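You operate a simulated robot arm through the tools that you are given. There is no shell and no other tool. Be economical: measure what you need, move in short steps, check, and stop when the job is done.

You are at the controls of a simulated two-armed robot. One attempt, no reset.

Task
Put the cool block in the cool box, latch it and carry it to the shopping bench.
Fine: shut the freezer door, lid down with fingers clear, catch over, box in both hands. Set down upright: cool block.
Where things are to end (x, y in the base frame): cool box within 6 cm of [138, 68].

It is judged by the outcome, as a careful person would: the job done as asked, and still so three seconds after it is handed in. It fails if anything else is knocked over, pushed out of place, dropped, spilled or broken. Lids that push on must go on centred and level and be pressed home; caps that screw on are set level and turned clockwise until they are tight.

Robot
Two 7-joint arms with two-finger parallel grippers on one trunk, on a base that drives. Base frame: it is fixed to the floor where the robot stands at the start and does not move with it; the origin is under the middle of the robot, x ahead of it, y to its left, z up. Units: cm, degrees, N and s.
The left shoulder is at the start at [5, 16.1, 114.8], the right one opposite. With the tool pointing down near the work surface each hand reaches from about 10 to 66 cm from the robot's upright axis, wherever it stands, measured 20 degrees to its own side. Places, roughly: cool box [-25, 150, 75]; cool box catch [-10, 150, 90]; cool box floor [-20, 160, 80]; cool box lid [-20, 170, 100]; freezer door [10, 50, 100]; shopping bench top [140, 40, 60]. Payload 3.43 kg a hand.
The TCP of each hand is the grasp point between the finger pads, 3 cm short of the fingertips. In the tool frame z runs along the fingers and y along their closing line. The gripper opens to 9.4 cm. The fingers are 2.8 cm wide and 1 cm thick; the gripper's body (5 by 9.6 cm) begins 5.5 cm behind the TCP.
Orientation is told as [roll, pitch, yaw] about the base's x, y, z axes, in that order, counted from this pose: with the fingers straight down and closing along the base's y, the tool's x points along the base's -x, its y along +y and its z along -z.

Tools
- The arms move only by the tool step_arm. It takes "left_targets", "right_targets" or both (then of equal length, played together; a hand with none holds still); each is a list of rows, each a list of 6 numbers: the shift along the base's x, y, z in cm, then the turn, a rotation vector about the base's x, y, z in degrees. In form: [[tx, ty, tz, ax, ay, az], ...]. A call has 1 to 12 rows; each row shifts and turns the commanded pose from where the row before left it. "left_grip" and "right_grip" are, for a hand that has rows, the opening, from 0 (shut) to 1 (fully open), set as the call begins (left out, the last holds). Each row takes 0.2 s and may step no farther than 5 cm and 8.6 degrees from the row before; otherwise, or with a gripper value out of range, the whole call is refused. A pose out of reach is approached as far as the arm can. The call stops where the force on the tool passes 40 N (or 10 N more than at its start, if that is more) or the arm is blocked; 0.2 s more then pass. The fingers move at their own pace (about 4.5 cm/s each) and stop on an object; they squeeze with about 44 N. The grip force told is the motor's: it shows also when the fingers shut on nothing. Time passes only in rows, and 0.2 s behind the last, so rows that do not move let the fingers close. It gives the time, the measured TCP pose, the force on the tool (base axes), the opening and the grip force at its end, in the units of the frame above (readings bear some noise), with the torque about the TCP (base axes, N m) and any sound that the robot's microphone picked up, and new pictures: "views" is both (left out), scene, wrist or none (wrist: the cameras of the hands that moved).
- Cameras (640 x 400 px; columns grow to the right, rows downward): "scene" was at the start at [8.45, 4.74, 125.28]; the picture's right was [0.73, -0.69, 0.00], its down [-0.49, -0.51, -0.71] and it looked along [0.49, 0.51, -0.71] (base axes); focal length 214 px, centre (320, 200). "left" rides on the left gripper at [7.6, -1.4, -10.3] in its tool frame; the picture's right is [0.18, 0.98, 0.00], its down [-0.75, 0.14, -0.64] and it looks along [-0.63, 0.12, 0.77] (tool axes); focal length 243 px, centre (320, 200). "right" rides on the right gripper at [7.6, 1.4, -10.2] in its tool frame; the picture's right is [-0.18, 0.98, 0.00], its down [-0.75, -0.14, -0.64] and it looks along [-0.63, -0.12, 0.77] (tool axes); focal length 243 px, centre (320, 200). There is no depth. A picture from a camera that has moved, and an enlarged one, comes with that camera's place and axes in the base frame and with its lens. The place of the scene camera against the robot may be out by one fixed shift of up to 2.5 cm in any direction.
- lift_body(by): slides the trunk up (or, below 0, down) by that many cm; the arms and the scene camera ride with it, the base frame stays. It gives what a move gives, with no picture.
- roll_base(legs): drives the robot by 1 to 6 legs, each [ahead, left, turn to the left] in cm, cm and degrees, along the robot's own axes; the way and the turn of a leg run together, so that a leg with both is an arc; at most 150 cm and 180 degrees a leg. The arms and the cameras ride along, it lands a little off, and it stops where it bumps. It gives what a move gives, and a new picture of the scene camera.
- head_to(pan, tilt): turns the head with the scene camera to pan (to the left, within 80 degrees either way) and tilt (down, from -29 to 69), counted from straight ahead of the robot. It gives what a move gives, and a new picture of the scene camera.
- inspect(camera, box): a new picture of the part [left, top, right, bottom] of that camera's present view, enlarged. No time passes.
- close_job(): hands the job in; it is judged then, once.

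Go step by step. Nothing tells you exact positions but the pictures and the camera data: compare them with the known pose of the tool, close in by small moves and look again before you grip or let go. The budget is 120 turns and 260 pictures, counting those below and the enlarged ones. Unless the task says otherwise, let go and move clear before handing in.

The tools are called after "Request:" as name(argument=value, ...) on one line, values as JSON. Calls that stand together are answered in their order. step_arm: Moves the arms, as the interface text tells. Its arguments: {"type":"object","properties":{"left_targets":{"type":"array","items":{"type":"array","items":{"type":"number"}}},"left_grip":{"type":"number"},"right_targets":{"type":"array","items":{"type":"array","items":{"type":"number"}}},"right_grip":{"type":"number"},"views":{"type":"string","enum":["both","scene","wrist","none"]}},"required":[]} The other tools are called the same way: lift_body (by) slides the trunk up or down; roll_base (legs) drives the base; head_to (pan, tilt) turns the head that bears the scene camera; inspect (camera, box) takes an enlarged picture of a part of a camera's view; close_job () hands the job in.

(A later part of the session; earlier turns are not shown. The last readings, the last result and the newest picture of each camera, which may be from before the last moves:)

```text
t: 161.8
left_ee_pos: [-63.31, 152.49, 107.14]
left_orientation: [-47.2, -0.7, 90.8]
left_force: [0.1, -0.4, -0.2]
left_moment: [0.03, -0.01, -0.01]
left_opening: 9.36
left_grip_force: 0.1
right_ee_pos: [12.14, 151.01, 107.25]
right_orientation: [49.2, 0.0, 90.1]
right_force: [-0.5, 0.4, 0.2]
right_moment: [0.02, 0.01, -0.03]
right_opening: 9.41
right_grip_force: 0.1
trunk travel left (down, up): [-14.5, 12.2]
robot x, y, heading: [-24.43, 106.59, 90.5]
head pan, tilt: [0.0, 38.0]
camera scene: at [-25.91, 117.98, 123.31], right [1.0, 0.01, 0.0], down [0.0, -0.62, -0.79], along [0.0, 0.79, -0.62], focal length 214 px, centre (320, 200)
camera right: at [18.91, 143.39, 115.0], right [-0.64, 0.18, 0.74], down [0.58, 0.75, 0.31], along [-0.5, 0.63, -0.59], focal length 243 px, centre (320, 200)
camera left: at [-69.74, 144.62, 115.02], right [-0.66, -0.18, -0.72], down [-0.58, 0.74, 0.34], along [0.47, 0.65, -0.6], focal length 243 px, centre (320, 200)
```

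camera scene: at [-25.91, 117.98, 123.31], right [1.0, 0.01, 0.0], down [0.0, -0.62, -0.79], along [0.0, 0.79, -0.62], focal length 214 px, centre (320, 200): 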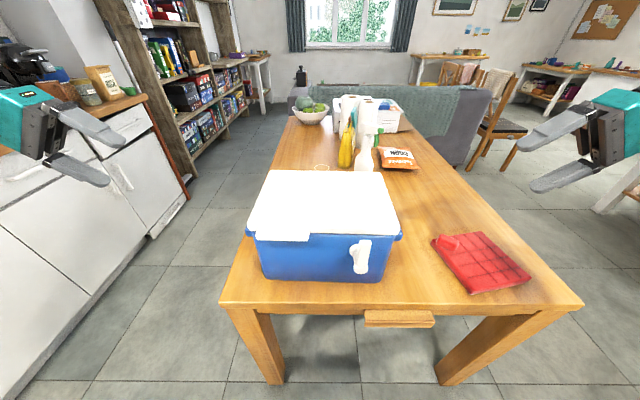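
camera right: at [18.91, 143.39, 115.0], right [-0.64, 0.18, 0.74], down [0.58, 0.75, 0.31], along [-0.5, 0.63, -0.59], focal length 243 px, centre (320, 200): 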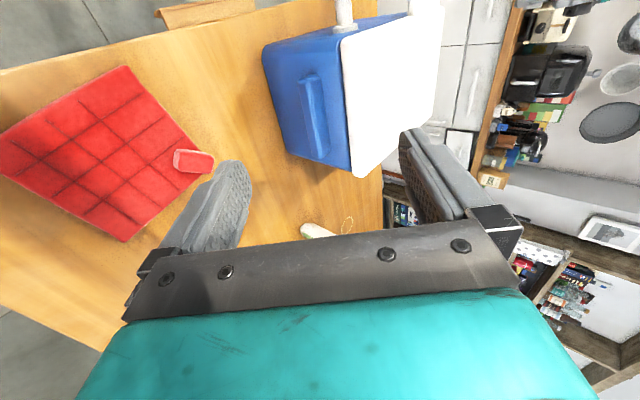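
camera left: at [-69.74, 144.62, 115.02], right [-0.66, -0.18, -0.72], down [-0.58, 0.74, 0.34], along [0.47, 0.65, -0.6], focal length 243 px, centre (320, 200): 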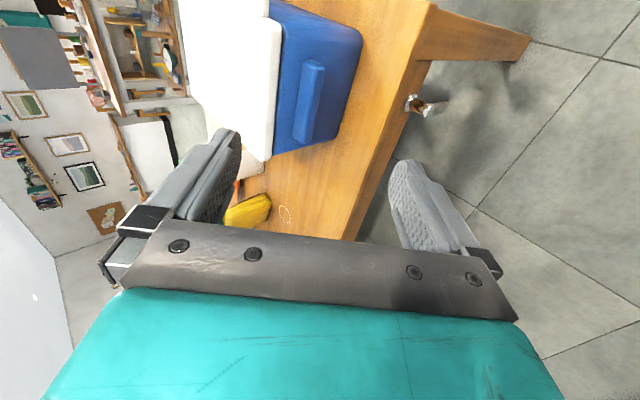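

Both lugs are clearly seen, centred near y 158, z 87.5. I'll finish turning the hands inward and lower them level with the lugs, still outboard.

Request:
step_arm(left_targets=[[1, 0.9, -3.2, 0, -7.1, 0], [1, 0.9, -3.2, 0, -7.1, 0], [1, 0.9, -3.2, 0, -7.1, 0], [1, 0.9, -3.2, 0, -7.1, 0], [1, 0.9, -3.2, 0, -7.1, 0], [1, 0.9, -3.3, 0, -7, 0]], right_targets=[[-0.8, 1.1, -3.3, 0, 6.8, 0], [-0.8, 1.1, -3.3, 0, 6.8, 0], [-0.8, 1.1, -3.3, 0, 6.8, 0], [-0.8, 1.1, -3.3, 0, 6.8, 0], [-0.8, 1.1, -3.3, 0, 6.8, 0], [-0.8, 1.1, -3.3, 0, 6.8, 0]], views="both")

```text
t: 163.2
left_ee_pos: [-57.28, 157.67, 87.88]
left_orientation: [-89.7, -0.1, 91.2]
left_force: [-0.2, 0.0, 1.1]
left_moment: [-0.03, 0.01, -0.01]
left_opening: 9.4
left_grip_force: 0.1
right_ee_pos: [4.77, 154.74, 91.11]
right_orientation: [89.9, 0.2, 89.9]
right_force: [1.1, -0.2, -0.6]
right_moment: [-0.01, 0.03, -0.03]
right_opening: 9.43
right_grip_force: 0.0
right hand out of reach, approached as far as the arm can: row 5, 6
trunk travel left (down, up): [-14.5, 12.2]
robot x, y, heading: [-24.74, 106.25, 90.1]
head pan, tilt: [0.0, 38.0]
camera scene: at [-25.91, 117.99, 123.3], right [1.0, 0.01, 0.0], down [0.0, -0.62, -0.79], along [0.0, 0.79, -0.62], focal length 214 px, centre (320, 200)
camera right: at [14.93, 147.06, 92.73], right [0.0, 0.19, 0.98], down [0.64, 0.75, -0.14], along [-0.77, 0.63, -0.12], focal length 243 px, centre (320, 200)
camera left: at [-67.31, 149.83, 89.32], right [0.0, -0.18, -0.98], down [-0.66, 0.74, -0.14], along [0.75, 0.65, -0.12], focal length 243 px, centre (320, 200)
```

scene: 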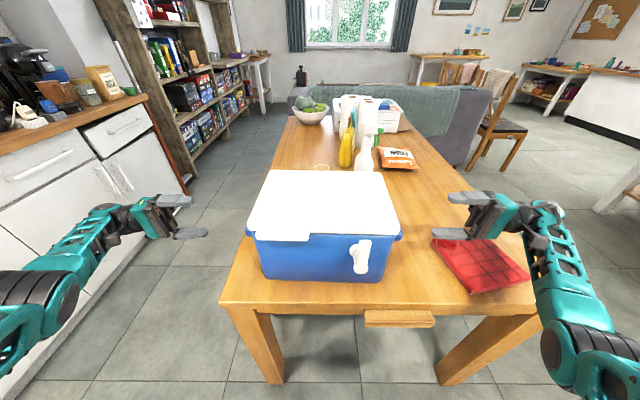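
right: 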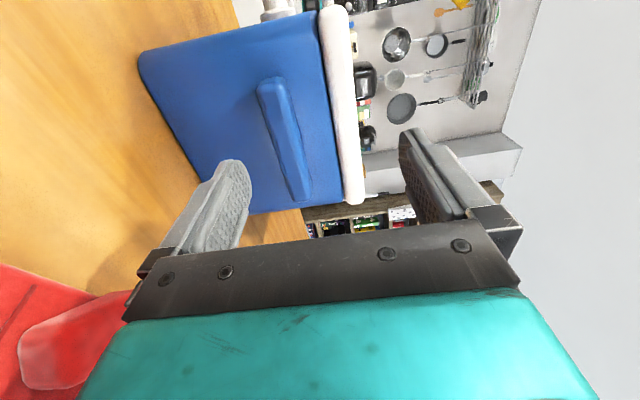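
left: 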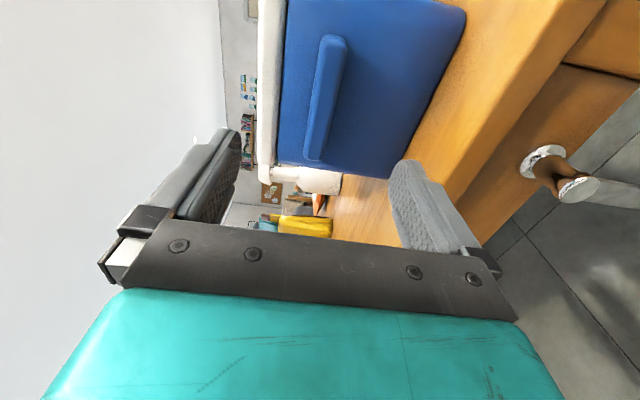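

Both hands face their lugs. I'll bring them part-way in at the lug height and check alignment.

Request:
step_arm(left_targets=[[2.5, 0.1, -0.2, 0, 0, 0], [2.5, 0.1, -0.2, 0, 0, 0], [2.5, 0.1, -0.2, 0, 0, 0], [0, 0, 0, 0, 0, 0]], right_targets=[[-2.5, 1, -1, 0, 0, 0], [-2, 1, -1, 0, 0, 0], [-1.5, 1, -1, 0, 0, 0], [0, 0.2, -0.8, 0, 0, 0]], views="wrist")

```text
t: 164.2
left_ee_pos: [-49.86, 157.95, 87.21]
left_orientation: [-89.6, -0.1, 91.2]
left_force: [0.0, -0.4, -0.4]
left_moment: [0.01, 0.0, 0.06]
left_opening: 9.41
left_grip_force: 0.1
right_ee_pos: [0.18, 155.12, 89.32]
right_orientation: [89.9, 0.1, 90.1]
right_force: [-0.4, 0.3, 0.0]
right_moment: [-0.02, 0.02, -0.01]
right_opening: 9.41
right_grip_force: 0.1
right hand out of reach, approached as far as the arm can: row 1, 2, 3, 4
trunk travel left (down, up): [-14.5, 12.2]
robot x, y, heading: [-24.86, 106.45, 90.3]
head pan, tilt: [0.0, 38.0]
camera right: at [10.33, 147.47, 90.93], right [0.0, 0.18, 0.98], down [0.64, 0.75, -0.14], along [-0.77, 0.63, -0.12], focal length 243 px, centre (320, 200)
camera left: at [-60.01, 150.22, 88.65], right [0.0, -0.18, -0.98], down [-0.66, 0.74, -0.14], along [0.75, 0.65, -0.12], focal length 243 px, centre (320, 200)
```

right: 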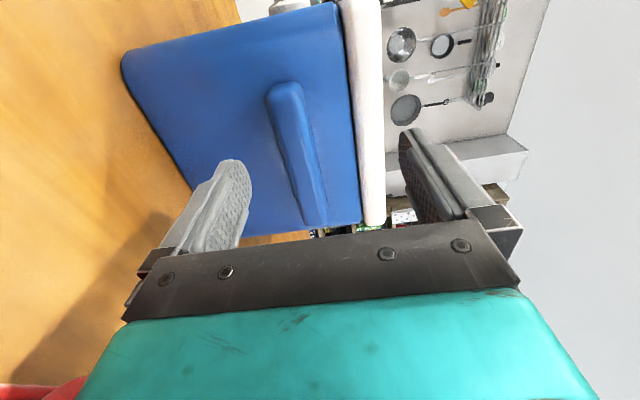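
left: 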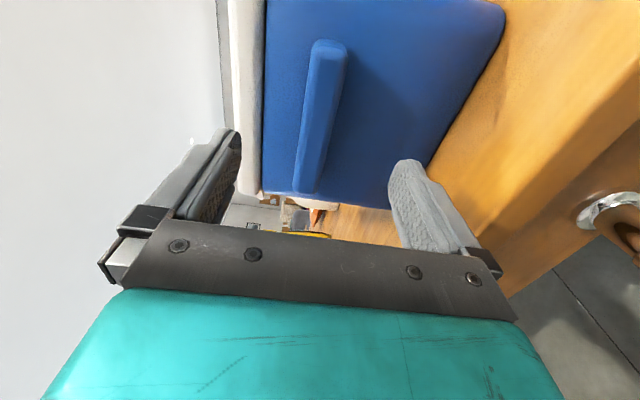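

The left hand is aligned; the right one is at its reach 3 cm short. I'll roll 3 cm forward (left hand compensating) and align the right.

Request:
step_arm(left_targets=[[0, -1.5, 0, 0, 0, 0], [0, -1.3, 0, 0, 0, 0]], views="none")

Request:
roll_base(legs=[[3, 0, 0]])

Request:
step_arm(right_targets=[[-1, 0, -1, 0, 0, 0], [-1, 0, -1, 0, 0, 0], [0, 0, 0, 0, 0, 0]], views="wrist")

```text
t: 164.8
left_ee_pos: [-49.86, 155.25, 87.16]
left_orientation: [-89.7, 0.0, 91.1]
left_force: [0.0, -0.5, 0.0]
left_moment: [0.01, -0.03, 0.01]
left_opening: 9.37
left_grip_force: 0.1
right_ee_pos: [0.13, 155.15, 89.46]
right_orientation: [89.7, 0.0, 90.0]
right_force: [0.1, -0.1, -0.1]
right_moment: [0.03, 0.0, 0.0]
right_opening: 9.4
right_grip_force: 0.0
trunk travel left (down, up): [-14.5, 12.2]
robot x, y, heading: [-24.65, 106.56, 90.6]
head pan, tilt: [0.0, 38.0]
```

```text
t: 165.6
left_ee_pos: [-49.93, 158.32, 87.13]
left_orientation: [-89.6, 0.1, 91.1]
left_force: [0.4, 0.3, 0.6]
left_moment: [-0.01, 0.02, 0.03]
left_opening: 9.42
left_grip_force: 0.0
right_ee_pos: [0.12, 158.22, 89.32]
right_orientation: [89.8, 0.1, 90.0]
right_force: [-0.7, 1.1, -0.2]
right_moment: [-0.05, -0.01, -0.02]
right_opening: 9.42
right_grip_force: 0.1
trunk travel left (down, up): [-14.5, 12.2]
robot x, y, heading: [-24.53, 109.73, 90.5]
head pan, tilt: [0.0, 38.0]
camera scene: at [-25.95, 121.03, 123.29], right [1.0, 0.01, 0.0], down [0.0, -0.62, -0.79], along [-0.01, 0.79, -0.62], focal length 214 px, centre (320, 200)
```

scene: 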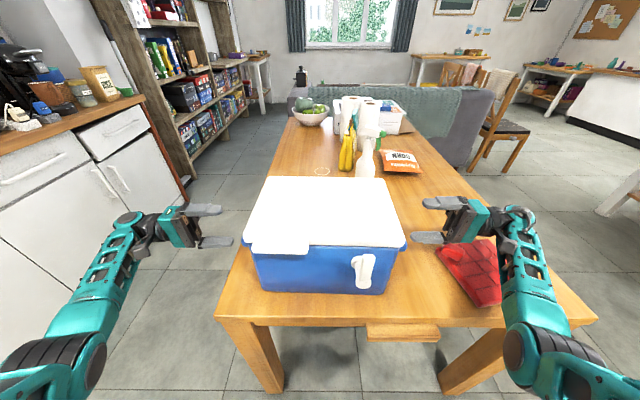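

```text
t: 166.4
left_ee_pos: [-49.96, 158.24, 87.1]
left_orientation: [-89.5, 0.1, 91.0]
left_force: [0.1, 0.1, -0.1]
left_moment: [0.02, -0.03, 0.03]
left_opening: 9.4
left_grip_force: 0.0
right_ee_pos: [0.1, 158.1, 89.52]
right_orientation: [89.8, 0.1, 90.0]
right_force: [-0.5, -0.1, 0.3]
right_moment: [0.0, -0.03, 0.02]
right_opening: 9.4
right_grip_force: 0.1
right hand out of reach, approached as far as the arm can: row 1, 2
trunk travel left (down, up): [-14.5, 12.2]
robot x, y, heading: [-24.93, 109.59, 90.4]
head pan, tilt: [0.0, 38.0]
camera right: at [10.31, 150.51, 90.94], right [0.0, 0.19, 0.98], down [0.64, 0.75, -0.14], along [-0.77, 0.63, -0.12], focal length 243 px, centre (320, 200)
```

right: 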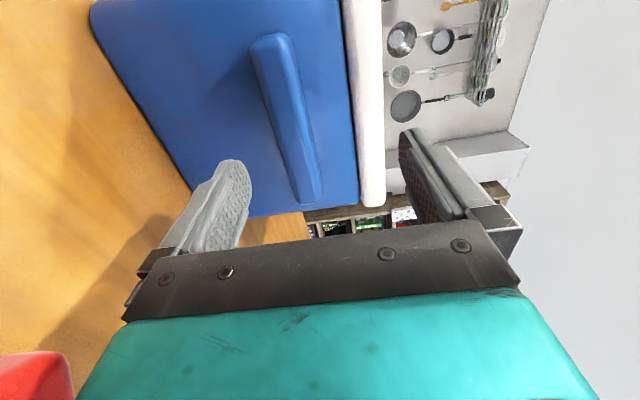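

The right wrist seems to be at a limit in this orientation. I'll try moving inward with a slightly less than horizontal hand.

Request:
step_arm(right_targets=[[-0.5, 0, 0, 0, -5, 0], [-1, 0, -0.3, 0, -5, 0], [-1, 0, -0.5, 0, 0, 0]], views="none")

```text
t: 167.2
left_ee_pos: [-49.96, 158.25, 87.19]
left_orientation: [-89.6, -0.1, 91.1]
left_force: [0.0, 0.3, 0.5]
left_moment: [-0.01, -0.03, -0.02]
left_opening: 9.4
left_grip_force: 0.0
right_ee_pos: [-2.47, 158.06, 88.71]
right_orientation: [79.8, 0.1, 90.0]
right_force: [0.2, -0.3, 0.4]
right_moment: [0.01, -0.01, 0.0]
right_opening: 9.37
right_grip_force: 0.0
trunk travel left (down, up): [-14.5, 12.2]
robot x, y, heading: [-24.47, 109.75, 90.4]
head pan, tilt: [0.0, 38.0]
```

That works. Now both hands go in around the lugs.

Request:
step_arm(left_targets=[[2, -0.1, 0, 0, 0, 0], [2, 0, 0, 0, 0, 0], [1.5, 0, 0, 0, 0, 0], [1, 0, 0, 0, 0, 0]], right_targets=[[-1.5, 0, -0.4, 0, 0, 0], [-1.5, 0, -0.4, 0, 0, 0], [-1, 0, -0.3, 0, 0, 0], [-0.8, 0, 0, 0, 0, 0]], views="both")

```text
t: 168.2
left_ee_pos: [-43.85, 158.19, 87.36]
left_orientation: [-89.7, 0.0, 91.4]
left_force: [-32.1, -2.8, -1.2]
left_moment: [0.01, -1.5, -0.5]
left_opening: 9.37
left_grip_force: 0.0
right_ee_pos: [-6.78, 158.24, 87.67]
right_orientation: [79.9, -0.2, 89.5]
right_force: [34.9, -4.6, 9.4]
right_moment: [0.3, 2.18, -0.18]
right_opening: 9.4
right_grip_force: 0.1
trunk travel left (down, up): [-14.5, 12.2]
robot x, y, heading: [-25.19, 109.14, 90.6]
head pan, tilt: [0.0, 38.0]
camera scene: at [-25.93, 120.84, 123.33], right [1.0, 0.01, 0.0], down [0.0, -0.61, -0.79], along [-0.01, 0.79, -0.61], focal length 214 px, centre (320, 200)
camera right: at [2.92, 150.45, 90.95], right [-0.17, 0.18, 0.97], down [0.66, 0.75, -0.02], along [-0.73, 0.64, -0.25], focal length 243 px, centre (320, 200)
camera left: at [-53.84, 150.29, 88.75], right [0.0, -0.18, -0.98], down [-0.66, 0.74, -0.14], along [0.75, 0.65, -0.12], focal length 243 px, centre (320, 200)
```

scene: 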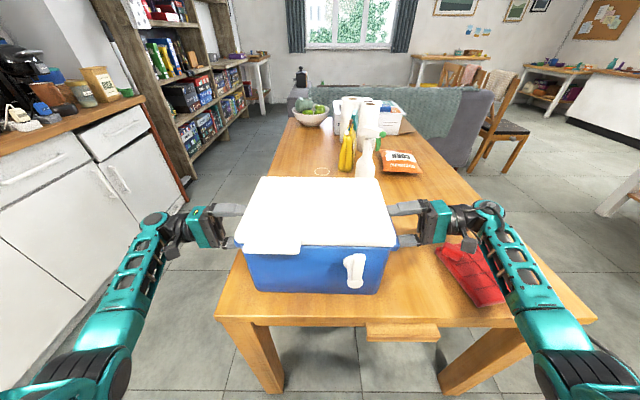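
right: 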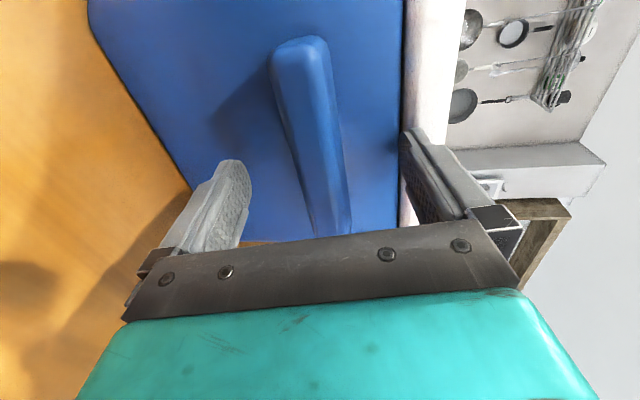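
left: 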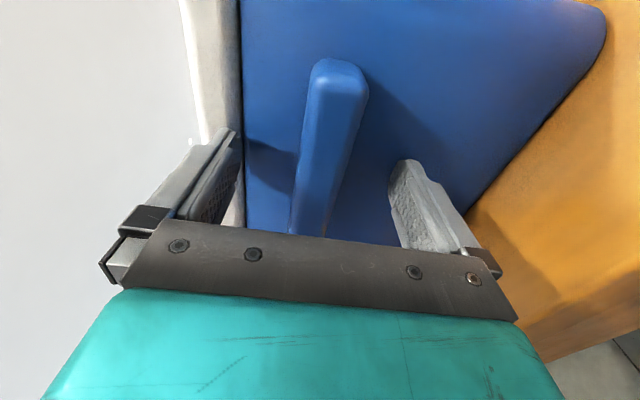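

The upper fingers met the lid's ends. I'll back off a little, narrow the opening so they slip under the lid's edge, and go in again.

Request:
step_arm(left_targets=[[-1.5, 0, 0, 0, 0, 0], [-0.5, 0, 0, 0, 0, 0], [0, 0, 0, 0, 0, 0]], right_targets=[[1.5, 0, 0, 0, 0, 0], [0.5, 0, 0, 0, 0, 0], [0, 0, 0, 0, 0, 0]], left_grip=0.58, right_grip=0.58, views="wrist")

```text
t: 169.0
left_ee_pos: [-45.41, 158.25, 87.12]
left_orientation: [-89.6, 0.0, 91.0]
left_force: [0.0, -0.1, -0.8]
left_moment: [-0.03, -0.01, 0.01]
left_opening: 5.43
left_grip_force: 0.1
right_ee_pos: [-5.19, 158.08, 87.51]
right_orientation: [79.8, 0.1, 90.0]
right_force: [0.7, -0.3, -0.1]
right_moment: [0.03, 0.02, 0.02]
right_opening: 5.46
right_grip_force: 0.0
trunk travel left (down, up): [-14.5, 12.2]
robot x, y, heading: [-24.66, 109.9, 90.5]
head pan, tilt: [0.0, 38.0]
camera right: at [4.54, 150.57, 90.79], right [-0.17, 0.19, 0.97], down [0.66, 0.75, -0.03], along [-0.73, 0.63, -0.25], focal length 243 px, centre (320, 200)
camera left: at [-55.56, 150.42, 88.59], right [0.0, -0.18, -0.98], down [-0.66, 0.74, -0.14], along [0.75, 0.65, -0.12], focal length 243 px, centre (320, 200)
```

right: 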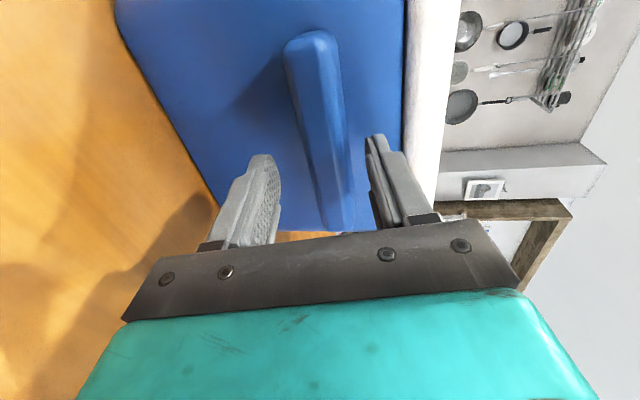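
left: 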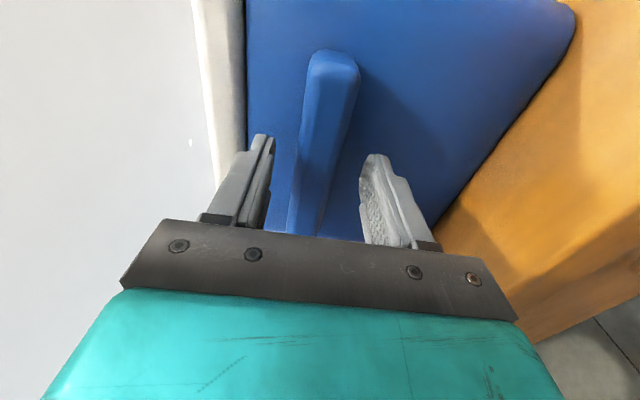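

The lugs now sit between the fingers under the lid's edge. Going in and closing.

Request:
step_arm(left_targets=[[1.2, 0, 0, 0, 0, 0], [1, 0, 0, 0, 0, 0], [0.5, 0, 0, 0, 0, 0]], right_targets=[[-1.2, 0, 0.3, 0, 0, 0], [-1, 0, 0, 0, 0, 0], [-0.5, 0, 0, 0, 0, 0]], views="wrist")

```text
t: 169.7
left_ee_pos: [-43.74, 158.28, 87.05]
left_orientation: [-89.5, 0.0, 91.8]
left_force: [-2.3, -1.4, 0.2]
left_moment: [0.03, -0.06, -0.07]
left_opening: 5.44
left_grip_force: 0.1
right_ee_pos: [-6.92, 158.45, 87.97]
right_orientation: [79.6, 0.0, 89.1]
right_force: [2.0, -1.4, -0.3]
right_moment: [0.03, 0.02, 0.05]
right_opening: 5.39
right_grip_force: 0.0
trunk travel left (down, up): [-14.5, 12.2]
robot x, y, heading: [-24.86, 109.58, 90.5]
head pan, tilt: [0.0, 38.0]
stopped in row 3 (left hand): the force on the tool passed its limit at 47 N (the readings are from after the stop); the commanded pose is now the measured one
camera right: at [2.66, 150.64, 91.19], right [-0.17, 0.19, 0.97], down [0.67, 0.74, -0.02], along [-0.72, 0.64, -0.25], focal length 243 px, centre (320, 200)
camera left: at [-53.69, 150.32, 88.56], right [0.0, -0.18, -0.98], down [-0.67, 0.73, -0.14], along [0.75, 0.65, -0.13], focal length 243 px, centre (320, 200)
```

right: 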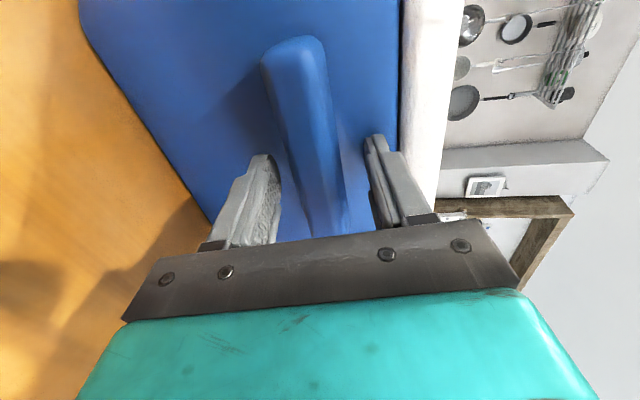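
left: 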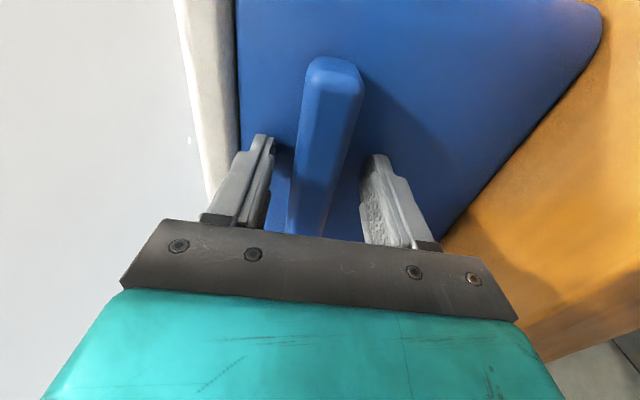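

The fingertips touch both end walls with the lugs well inside the fingers. Closing both hands.

Request:
step_arm(left_targets=[[-0.2, 0, 0, 0, 0, 0], [0, 0, 0, 0, 0, 0], [0, 0, 0, 0, 0, 0], [0, 0, 0, 0, 0, 0]], right_targets=[[0.2, 0, 0, 0, 0, 0], [0, 0, 0, 0, 0, 0], [0, 0, 0, 0, 0, 0], [0, 0, 0, 0, 0, 0]], left_grip=0.05, right_grip=0.05, views="wrist")

```text
t: 170.7
left_ee_pos: [-43.98, 158.3, 87.14]
left_orientation: [-89.6, -0.2, 91.9]
left_force: [-2.2, 1.1, 15.7]
left_moment: [-0.12, -0.25, -0.95]
left_opening: 3.02
left_grip_force: 44.0
right_ee_pos: [-6.94, 158.48, 87.9]
right_orientation: [79.8, 0.1, 89.2]
right_force: [-3.9, 1.6, 0.9]
right_moment: [-0.12, 0.82, 0.13]
right_opening: 2.9
right_grip_force: 43.9
trunk travel left (down, up): [-14.5, 12.2]
robot x, y, heading: [-24.74, 109.37, 90.1]
head pan, tilt: [0.0, 38.0]
camera right: at [2.72, 150.63, 91.2], right [-0.17, 0.19, 0.97], down [0.67, 0.74, -0.03], along [-0.72, 0.64, -0.25], focal length 243 px, centre (320, 200)
camera left: at [-53.87, 150.39, 88.72], right [0.0, -0.18, -0.98], down [-0.67, 0.73, -0.13], along [0.75, 0.66, -0.12], focal length 243 px, centre (320, 200)
```

right: 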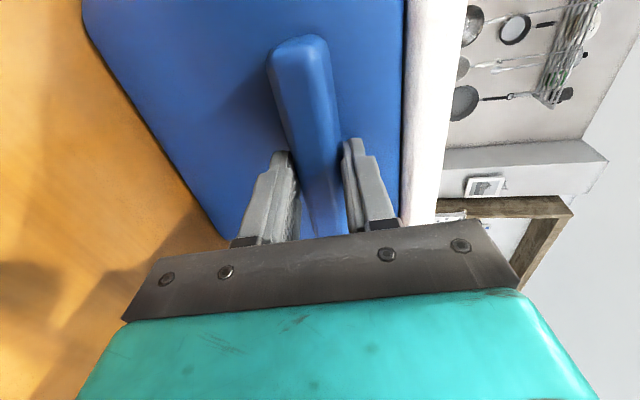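
left: 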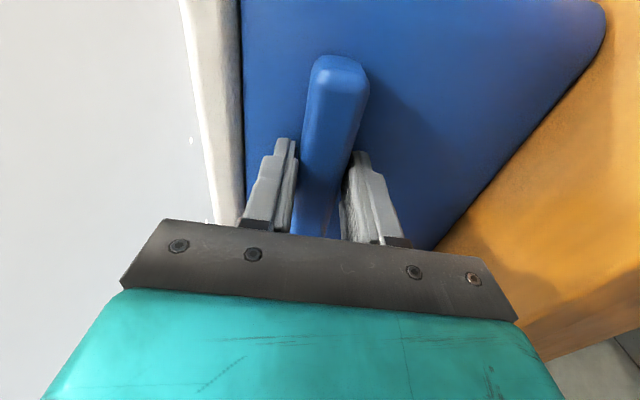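

Both lugs are gripped firmly. I'll lift the box with the trunk, keeping the arms still.

Request:
lift_body(by=3)

Request:
lift_body(by=5)

Request:
head_to(pan=0, tilt=40)

```text
t: 171.5
left_ee_pos: [-43.77, 158.37, 89.73]
left_orientation: [-89.3, 0.3, 91.8]
left_force: [-1.1, 4.3, -12.0]
left_moment: [0.5, 0.36, 0.42]
left_opening: 3.04
left_grip_force: 44.2
right_ee_pos: [-6.83, 158.43, 90.81]
right_orientation: [79.8, 0.0, 89.2]
right_force: [0.3, -3.8, -4.0]
right_moment: [-0.46, 1.29, 0.86]
right_opening: 2.88
right_grip_force: 43.7
trunk travel left (down, up): [-17.5, 9.2]
robot x, y, heading: [-24.81, 109.2, 90.1]
head pan, tilt: [0.0, 38.0]
```

```text
t: 172.4
left_ee_pos: [-43.83, 158.43, 95.05]
left_orientation: [-89.6, 0.1, 91.7]
left_force: [-2.4, 3.3, -10.6]
left_moment: [0.01, 0.12, 0.45]
left_opening: 3.01
left_grip_force: 44.2
right_ee_pos: [-6.91, 158.56, 95.86]
right_orientation: [79.7, 0.1, 89.2]
right_force: [1.4, -2.4, -5.7]
right_moment: [0.15, 0.8, 0.31]
right_opening: 2.87
right_grip_force: 44.0
trunk travel left (down, up): [-22.5, 4.2]
robot x, y, heading: [-24.68, 109.17, 90.3]
head pan, tilt: [0.0, 38.0]
```

```text
t: 173.0
left_ee_pos: [-43.86, 158.39, 94.97]
left_orientation: [-89.5, 0.1, 91.9]
left_force: [-3.5, 1.5, -10.4]
left_moment: [0.16, -0.05, 0.49]
left_opening: 3.04
left_grip_force: 43.7
right_ee_pos: [-6.76, 158.42, 95.77]
right_orientation: [79.7, 0.1, 89.1]
right_force: [3.0, -0.9, -6.5]
right_moment: [-0.13, 0.81, -0.13]
right_opening: 2.92
right_grip_force: 44.1
trunk travel left (down, up): [-22.5, 4.2]
robot x, y, heading: [-24.43, 109.83, 90.6]
head pan, tilt: [0.0, 40.0]
camera scene: at [-25.95, 120.99, 130.98], right [1.0, 0.01, 0.0], down [0.0, -0.64, -0.77], along [-0.01, 0.77, -0.64], focal length 214 px, centre (320, 200)
```

scene: 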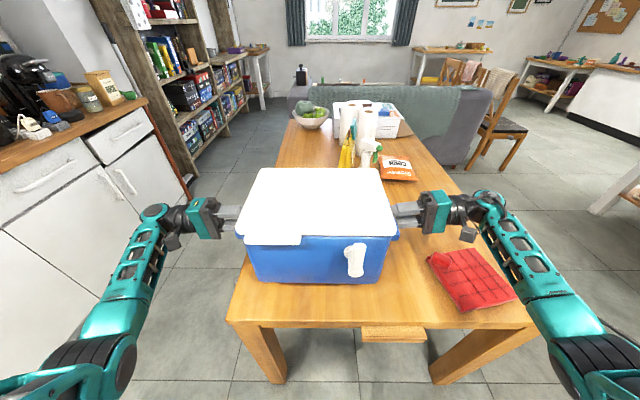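

The box hangs level between both hands. I'll back off slightly and strafe right along the table, keeping the box above everything, then look toward the bench.

Request:
lift_body(by=3.5)

Request:
roll_base(legs=[[-8, 0, 0], [0, -85, 0]])

Request:
head_to(pan=-75, tilt=30)

```text
t: 173.8
left_ee_pos: [-43.95, 158.38, 98.45]
left_orientation: [-89.6, 0.1, 91.8]
left_force: [-4.7, 0.0, -10.0]
left_moment: [0.33, -0.11, 0.21]
left_opening: 3.02
left_grip_force: 43.9
right_ee_pos: [-6.87, 158.59, 99.29]
right_orientation: [79.7, 0.0, 89.0]
right_force: [4.4, 0.6, -5.8]
right_moment: [-0.22, 0.8, -0.21]
right_opening: 2.89
right_grip_force: 44.1
trunk travel left (down, up): [-26.0, 0.7]
robot x, y, heading: [-24.85, 109.22, 90.2]
head pan, tilt: [0.0, 40.0]
```

```text
t: 182.3
left_ee_pos: [40.76, 151.28, 98.48]
left_orientation: [-89.6, 0.2, 92.8]
left_force: [-10.9, 1.0, -10.7]
left_moment: [0.35, 0.05, 0.34]
left_opening: 3.02
left_grip_force: 44.2
right_ee_pos: [77.75, 151.92, 99.18]
right_orientation: [79.7, 0.1, 90.0]
right_force: [11.5, -0.2, -4.9]
right_moment: [-0.26, 0.82, 0.12]
right_opening: 2.89
right_grip_force: 44.3
trunk travel left (down, up): [-26.0, 0.7]
robot x, y, heading: [60.48, 102.72, 91.4]
head pan, tilt: [0.0, 40.0]
camera scene: at [59.21, 114.11, 134.48], right [1.0, 0.02, 0.0], down [0.01, -0.64, -0.77], along [-0.02, 0.77, -0.64], focal length 214 px, centre (320, 200)
```

scene: 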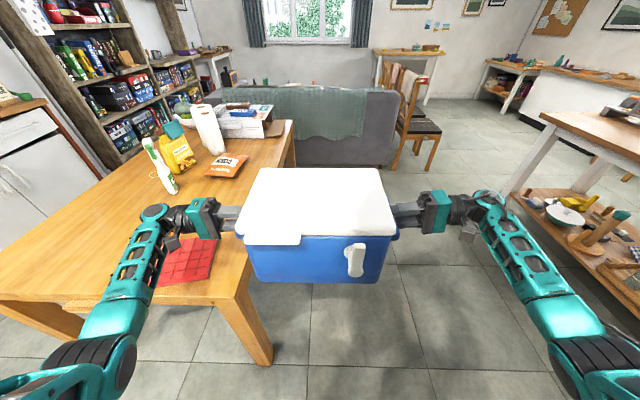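

```text
t: 183.8
left_ee_pos: [40.73, 151.22, 98.45]
left_orientation: [-89.4, 0.2, 92.7]
left_force: [-1.4, 1.0, -11.8]
left_moment: [0.45, 0.31, 0.08]
left_opening: 3.01
left_grip_force: 43.6
right_ee_pos: [77.78, 151.91, 99.34]
right_orientation: [79.7, 0.1, 90.1]
right_force: [1.2, -1.1, -4.3]
right_moment: [-0.44, 1.02, 0.22]
right_opening: 2.88
right_grip_force: 44.0
trunk travel left (down, up): [-26.0, 0.7]
robot x, y, heading: [60.58, 102.67, 91.2]
head pan, tilt: [-75.0, 30.0]
camera scene: at [68.07, 108.16, 136.02], right [0.28, -0.96, 0.0], down [-0.48, -0.14, -0.87], along [0.83, 0.24, -0.5], focal length 214 px, centre (320, 200)
```

scene: 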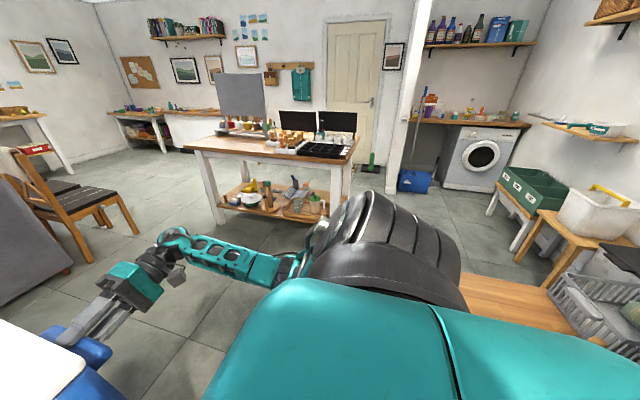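

The floor ahead is open. I'll strafe on to x ≈ 138 with more room behind, then turn about to the left to face the bench.

Request:
roll_base(legs=[[22, -77, 0], [0, 0, 89], [0, 0, 90]])

Request:
head_to(pan=0, tilt=40)

```text
t: 198.5
left_ee_pos: [156.36, 78.24, 98.46]
left_orientation: [-89.4, 0.2, -86.5]
left_force: [8.6, 0.2, -9.9]
left_moment: [-0.18, 0.02, 0.09]
left_opening: 3.02
left_grip_force: 43.7
right_ee_pos: [119.35, 76.98, 99.3]
right_orientation: [79.7, 0.0, -89.2]
right_force: [-8.4, 0.0, -5.8]
right_moment: [0.11, -0.75, 0.17]
right_opening: 2.87
right_grip_force: 44.5
trunk travel left (down, up): [-26.0, 0.7]
robot x, y, heading: [135.86, 126.56, -88.1]
head pan, tilt: [-75.0, 30.0]
camera scene: at [126.15, 118.52, 136.03], right [-0.29, 0.96, 0.0], down [0.48, 0.15, -0.87], along [-0.83, -0.25, -0.5], focal length 214 px, centre (320, 200)
```

scene: 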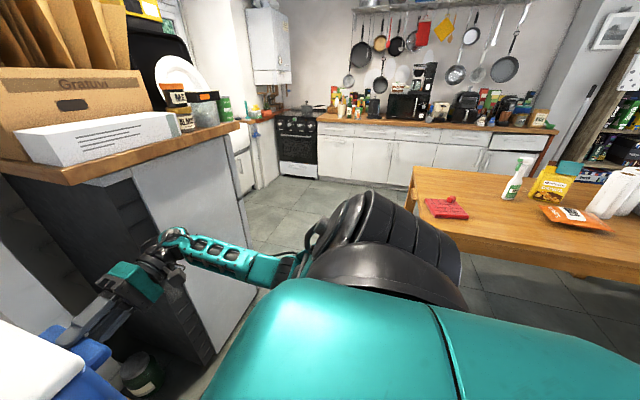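

```text
t: 200.0
left_ee_pos: [156.5, 78.16, 98.34]
left_orientation: [-89.5, 0.2, -86.5]
left_force: [1.4, -1.6, -11.4]
left_moment: [-0.34, -0.32, 0.11]
left_opening: 3.03
left_grip_force: 43.9
right_ee_pos: [119.32, 76.95, 99.23]
right_orientation: [79.7, 0.1, -89.2]
right_force: [-1.0, 0.3, -5.0]
right_moment: [0.34, -0.97, 0.14]
right_opening: 2.89
right_grip_force: 43.7
trunk travel left (down, up): [-26.0, 0.7]
robot x, y, heading: [135.54, 126.39, -87.9]
head pan, tilt: [0.0, 40.0]
camera scene: at [135.09, 112.68, 134.48], right [-1.0, -0.04, 0.0], down [-0.02, 0.64, -0.77], along [0.03, -0.76, -0.64], focal length 214 px, centre (320, 200)
```

scene: 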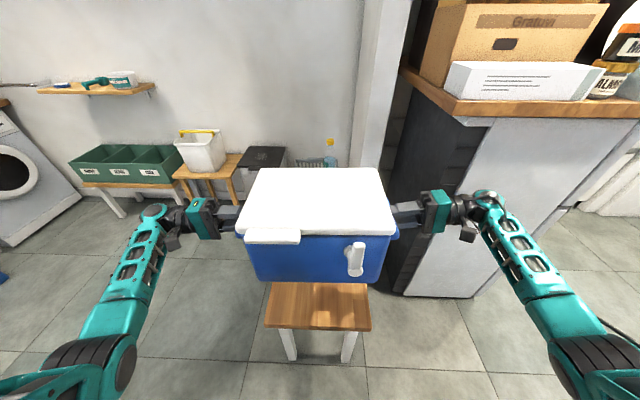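

The bench is right below and ahead: top about x 120–154, front edge y ≈ 85. The box's centre is at (137.9, 77.6), so I'll drive ahead 9.6 cm and then lower.

Request:
roll_base(legs=[[9.6, 0, 0]])

Request:
lift_body(by=-14)

Request:
head_to(pan=0, tilt=48)

```text
t: 201.1
left_ee_pos: [156.51, 68.68, 98.35]
left_orientation: [-89.4, 0.3, -86.5]
left_force: [2.1, -1.7, -10.5]
left_moment: [-0.17, -0.08, 0.02]
left_opening: 3.01
left_grip_force: 43.6
right_ee_pos: [119.71, 67.47, 99.17]
right_orientation: [79.6, 0.2, -89.2]
right_force: [-1.4, -0.8, -4.8]
right_moment: [0.12, -0.88, 0.18]
right_opening: 2.89
right_grip_force: 43.8
trunk travel left (down, up): [-26.0, 0.7]
robot x, y, heading: [136.39, 116.54, -87.8]
head pan, tilt: [0.0, 40.0]
camera scene: at [135.44, 103.12, 134.47], right [-1.0, -0.04, 0.0], down [-0.02, 0.64, -0.76], along [0.03, -0.76, -0.64], focal length 214 px, centre (320, 200)
```

scene: 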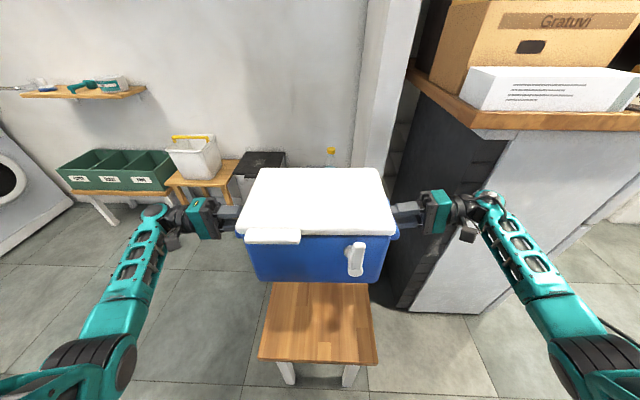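

```text
t: 202.8
left_ee_pos: [156.76, 68.85, 84.41]
left_orientation: [-89.4, 0.2, -86.5]
left_force: [0.4, 0.0, -11.7]
left_moment: [-0.4, -0.34, 0.11]
left_opening: 3.05
left_grip_force: 44.7
right_ee_pos: [119.69, 67.4, 85.23]
right_orientation: [79.7, 0.1, -89.2]
right_force: [0.3, 0.7, -5.0]
right_moment: [0.38, -0.94, 0.17]
right_opening: 2.9
right_grip_force: 43.9
trunk travel left (down, up): [-12.0, 14.7]
robot x, y, heading: [136.02, 117.18, -87.6]
head pan, tilt: [0.0, 40.0]
```

```text
t: 203.5
left_ee_pos: [156.54, 68.8, 84.45]
left_orientation: [-89.4, 0.1, -86.5]
left_force: [2.0, -1.2, -10.5]
left_moment: [-0.14, -0.12, 0.01]
left_opening: 3.01
left_grip_force: 44.1
right_ee_pos: [119.63, 67.47, 85.27]
right_orientation: [79.7, 0.2, -89.2]
right_force: [-1.4, -0.8, -6.2]
right_moment: [0.17, -0.86, 0.19]
right_opening: 2.87
right_grip_force: 44.1
trunk travel left (down, up): [-12.0, 14.7]
robot x, y, heading: [135.92, 116.59, -88.1]
head pan, tilt: [0.0, 48.0]
camera scene: at [135.42, 103.86, 119.34], right [-1.0, -0.04, 0.0], down [-0.03, 0.74, -0.67], along [0.02, -0.67, -0.74], focal length 214 px, centre (320, 200)
```

scene: 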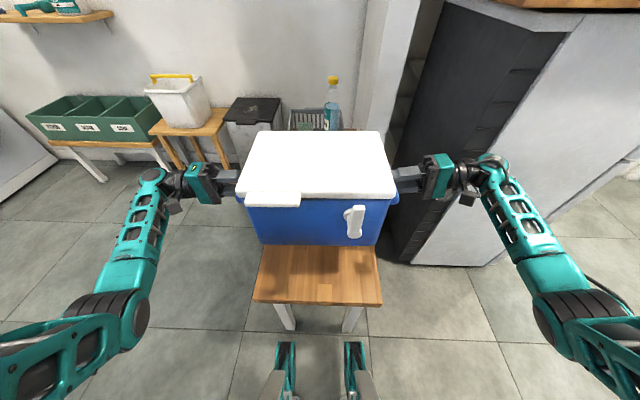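

The bench surface is clear beneath the box. I'll lower 9 cm more with the trunk, then finish finely with both arms.

Request:
lift_body(by=-9)

Request:
inspect(camera="scene", box=[200, 120, 440, 320])

```text
t: 204.7
left_ee_pos: [156.67, 68.83, 75.48]
left_orientation: [-89.5, 0.1, -86.5]
left_force: [2.4, 0.5, -9.9]
left_moment: [-0.02, 0.05, -0.01]
left_opening: 3.03
left_grip_force: 44.1
right_ee_pos: [119.71, 67.6, 76.38]
right_orientation: [79.6, 0.1, -89.2]
right_force: [-1.9, 0.8, -6.4]
right_moment: [-0.08, -0.79, -0.02]
right_opening: 2.89
right_grip_force: 44.3
trunk travel left (down, up): [-3.0, 23.7]
robot x, y, heading: [136.14, 117.25, -87.9]
head pan, tilt: [0.0, 48.0]
```

```text
2.00 times, centred on (320, 220) of scene
camera zoom: at [135.42, 103.88, 110.34], right [-1.0, -0.04, 0.0], down [-0.03, 0.74, -0.67], along [0.02, -0.67, -0.74], focal length 429 px, centre (320, 160)
```

zoom: 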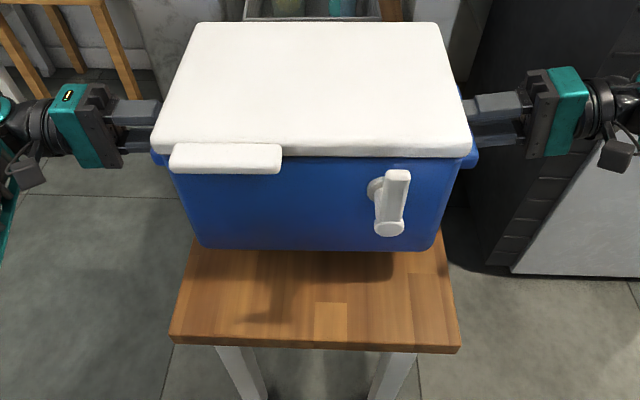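

Request:
lift_body(by=-2.5)

Request:
step_arm(left_targets=[[0, 0, -0.4, 0, 0, 0], [0, 0, -0.4, 0, 0, 0]], right_targets=[[0, 0, -0.4, 0, 0, 0], [0, 0, -0.4, 0, 0, 0]], views="none")

```text
t: 205.4
left_ee_pos: [156.58, 68.81, 72.88]
left_orientation: [-89.3, 0.2, -86.6]
left_force: [2.2, -0.5, -11.4]
left_moment: [-0.26, -0.04, -0.05]
left_opening: 3.03
left_grip_force: 44.0
right_ee_pos: [119.74, 67.5, 73.72]
right_orientation: [79.7, 0.2, -89.2]
right_force: [-1.9, -0.4, -6.2]
right_moment: [0.21, -0.7, 0.02]
right_opening: 2.89
right_grip_force: 44.2
trunk travel left (down, up): [-0.5, 26.2]
robot x, y, heading: [136.01, 117.14, -87.9]
head pan, tilt: [0.0, 48.0]
```

```text
t: 206.1
left_ee_pos: [156.62, 68.86, 72.06]
left_orientation: [-89.3, 0.1, -86.5]
left_force: [4.2, 0.6, -10.1]
left_moment: [-0.3, 0.03, -0.24]
left_opening: 2.99
left_grip_force: 43.8
right_ee_pos: [119.66, 67.53, 72.9]
right_orientation: [79.5, 0.2, -89.2]
right_force: [-3.7, -1.3, -5.3]
right_moment: [0.27, -0.69, -0.04]
right_opening: 2.87
right_grip_force: 43.9
trunk travel left (down, up): [-0.5, 26.2]
robot x, y, heading: [136.02, 116.6, -87.9]
head pan, tilt: [0.0, 48.0]
```

Not touching yet. I'll keep on in small steps.

Request:
step_arm(left_targets=[[0, 0, -0.4, 0, 0, 0], [0, 0, -0.4, 0, 0, 0], [0, 0, -0.4, 0, 0, 0]], right_targets=[[0, 0, -0.4, 0, 0, 0], [0, 0, -0.4, 0, 0, 0], [0, 0, -0.4, 0, 0, 0]], views="none")

Request:
inspect(camera="scene", box=[200, 120, 440, 320])

```text
t: 206.8
left_ee_pos: [156.65, 68.66, 70.9]
left_orientation: [-89.3, 0.3, -86.4]
left_force: [1.5, 0.7, -11.0]
left_moment: [-0.24, -0.33, 0.02]
left_opening: 3.01
left_grip_force: 44.2
right_ee_pos: [119.7, 67.73, 71.7]
right_orientation: [79.7, 0.2, -89.1]
right_force: [-1.1, -1.1, -5.5]
right_moment: [0.23, -0.96, -0.35]
right_opening: 2.9
right_grip_force: 43.9
trunk travel left (down, up): [-0.5, 26.2]
robot x, y, heading: [135.92, 117.02, -87.8]
head pan, tilt: [0.0, 48.0]
```

```text
2.00 times, centred on (320, 220) of scene
camera zoom: at [135.42, 103.87, 107.84], right [-1.0, -0.04, 0.0], down [-0.03, 0.74, -0.67], along [0.02, -0.67, -0.74], focal length 429 px, centre (320, 160)
```

zoom: 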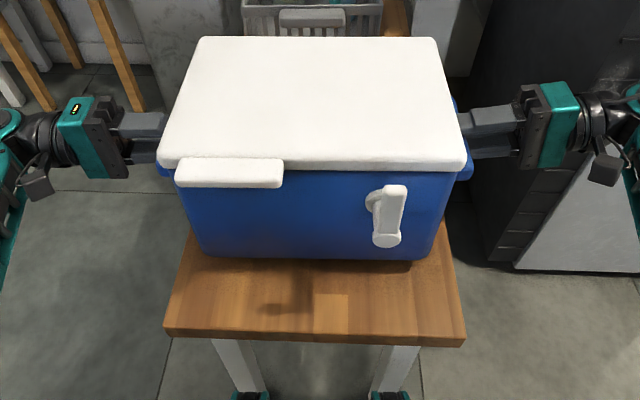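

Request:
step_arm(left_targets=[[0, 0, -0.4, 0, 0, 0], [0, 0, -0.4, 0, 0, 0], [0, 0, -0.4, 0, 0, 0], [0, 0, -0.4, 0, 0, 0]], right_targets=[[0, 0, -0.4, 0, 0, 0], [0, 0, -0.4, 0, 0, 0], [0, 0, -0.4, 0, 0, 0], [0, 0, -0.4, 0, 0, 0]], views="none")

```text
t: 207.8
left_ee_pos: [156.58, 68.59, 69.51]
left_orientation: [-89.6, 0.1, -86.5]
left_force: [6.7, 1.7, -7.2]
left_moment: [-0.29, 0.86, -0.3]
left_opening: 3.02
left_grip_force: 44.3
right_ee_pos: [119.64, 67.66, 71.8]
right_orientation: [79.6, 0.4, -89.4]
right_force: [-5.9, -1.7, -8.7]
right_moment: [0.23, -0.37, -0.46]
right_opening: 2.79
right_grip_force: 44.1
right hand out of reach, approached as far as the arm can: row 1, 2, 3, 4
trunk travel left (down, up): [-0.5, 26.2]
robot x, y, heading: [136.26, 117.05, -87.6]
head pan, tilt: [0.0, 48.0]
```

The right arm is at its limit while the left went lower, so I'll level the box again and draw it 2 cm toward me to gain reach.

Request:
step_arm(left_targets=[[0, 0.3, 0.5, 0, 0, 0], [0, 0.6, 0.5, 0, 0, 0], [0, 0.6, 0.4, 0, 0, 0], [0, 0.5, 0, 0, 0, 0], [0, 0, -0.4, 0, 0, 0], [0, 0, -0.4, 0, 0, 0]], right_targets=[[0, 0.3, 0, 0, 0, 0], [0, 0.6, 0, 0, 0, 0], [0, 0.6, 0, 0, 0, 0], [0, 0.5, 0, 0, 0, 0], [0, 0, -0.4, 0, 0, 0], [0, 0, -0.4, 0, 0, 0]], views="none")

```text
t: 209.2
left_ee_pos: [156.8, 70.77, 69.82]
left_orientation: [-89.5, 0.3, -86.5]
left_force: [7.1, -2.1, -9.5]
left_moment: [-0.2, 0.16, 1.16]
left_opening: 3.02
left_grip_force: 44.0
right_ee_pos: [119.63, 69.49, 71.03]
right_orientation: [79.5, 0.1, -89.1]
right_force: [-7.1, 2.2, -6.7]
right_moment: [0.19, -0.65, -0.1]
right_opening: 2.86
right_grip_force: 43.9
trunk travel left (down, up): [-0.5, 26.2]
robot x, y, heading: [136.18, 116.76, -88.0]
head pan, tilt: [0.0, 48.0]
```

That freed it. Continuing down.

Request:
step_arm(left_targets=[[0, 0, -0.2, 0, 0, 0], [0, 0, -0.4, 0, 0, 0], [0, 0, -0.4, 0, 0, 0]], right_targets=[[0, 0, -0.4, 0, 0, 0], [0, 0, -0.4, 0, 0, 0], [0, 0, -0.4, 0, 0, 0]], views="none")

Request:
inspect(camera="scene", box=[200, 120, 440, 320])

```text
t: 210.1
left_ee_pos: [156.71, 70.92, 68.99]
left_orientation: [-89.4, 0.2, -86.6]
left_force: [5.9, -1.0, -8.5]
left_moment: [-0.28, 0.29, 0.12]
left_opening: 3.03
left_grip_force: 43.7
right_ee_pos: [119.71, 69.58, 70.49]
right_orientation: [79.7, 0.3, -89.2]
right_force: [-5.8, 1.1, -7.3]
right_moment: [0.32, -0.55, 0.24]
right_opening: 2.85
right_grip_force: 44.5
right hand out of reach, approached as far as the arm can: row 2, 3
trunk travel left (down, up): [-0.5, 26.2]
robot x, y, heading: [136.11, 117.11, -88.1]
head pan, tilt: [0.0, 48.0]
```

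```text
2.00 times, centred on (320, 220) of scene
camera zoom: at [135.41, 103.88, 107.84], right [-1.0, -0.04, 0.0], down [-0.03, 0.74, -0.67], along [0.02, -0.67, -0.74], focal length 429 px, centre (320, 160)
```

zoom: 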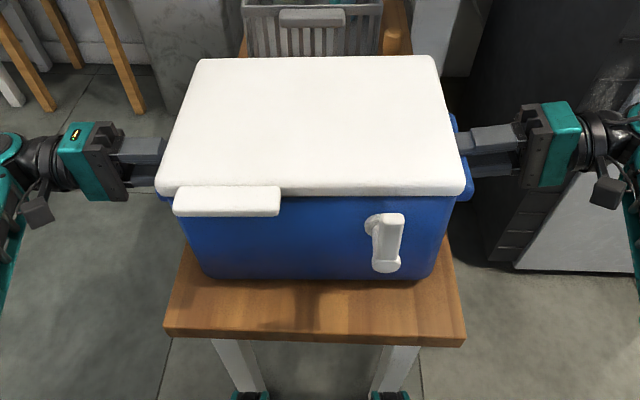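

Close to the bench now. I'll use the last of the trunk travel and draw the box 1.5 cm nearer while continuing down.

Request:
lift_body(by=-0.5)

Request:
step_arm(left_targets=[[0, 0.7, 0, 0, 0, 0], [0, 0.7, -0.1, 0, 0, 0], [0, 0, -0.3, 0, 0, 0], [0, 0, -0.3, 0, 0, 0]], right_targets=[[0, 0.7, -0.1, 0, 0, 0], [0, 0.7, -0.3, 0, 0, 0], [0, 0, -0.4, 0, 0, 0], [0, 0, -0.4, 0, 0, 0]], views="none")

```text
t: 210.6
left_ee_pos: [156.79, 70.84, 68.37]
left_orientation: [-89.4, 0.2, -86.7]
left_force: [6.8, 0.7, -9.6]
left_moment: [-0.4, 0.12, -0.21]
left_opening: 3.02
left_grip_force: 44.4
right_ee_pos: [119.65, 69.44, 69.94]
right_orientation: [79.7, 0.3, -89.2]
right_force: [-6.5, -0.6, -5.6]
right_moment: [0.4, -0.66, 0.27]
right_opening: 2.83
right_grip_force: 43.8
trunk travel left (down, up): [0.0, 26.7]
robot x, y, heading: [135.98, 117.07, -88.1]
head pan, tilt: [0.0, 48.0]
```

```text
t: 211.6
left_ee_pos: [156.54, 72.2, 68.22]
left_orientation: [-89.8, -0.3, -86.5]
left_force: [8.1, 3.7, 17.2]
left_moment: [0.53, 0.13, -0.68]
left_opening: 3.06
left_grip_force: 44.0
right_ee_pos: [119.6, 71.03, 69.44]
right_orientation: [79.8, 0.0, -89.3]
right_force: [-9.8, -4.0, -3.6]
right_moment: [-0.97, -0.83, 0.21]
right_opening: 2.84
right_grip_force: 43.7
right hand out of reach, approached as far as the arm can: row 4
trunk travel left (down, up): [0.0, 26.7]
robot x, y, heading: [136.43, 116.93, -87.9]
head pan, tilt: [0.0, 48.0]
```

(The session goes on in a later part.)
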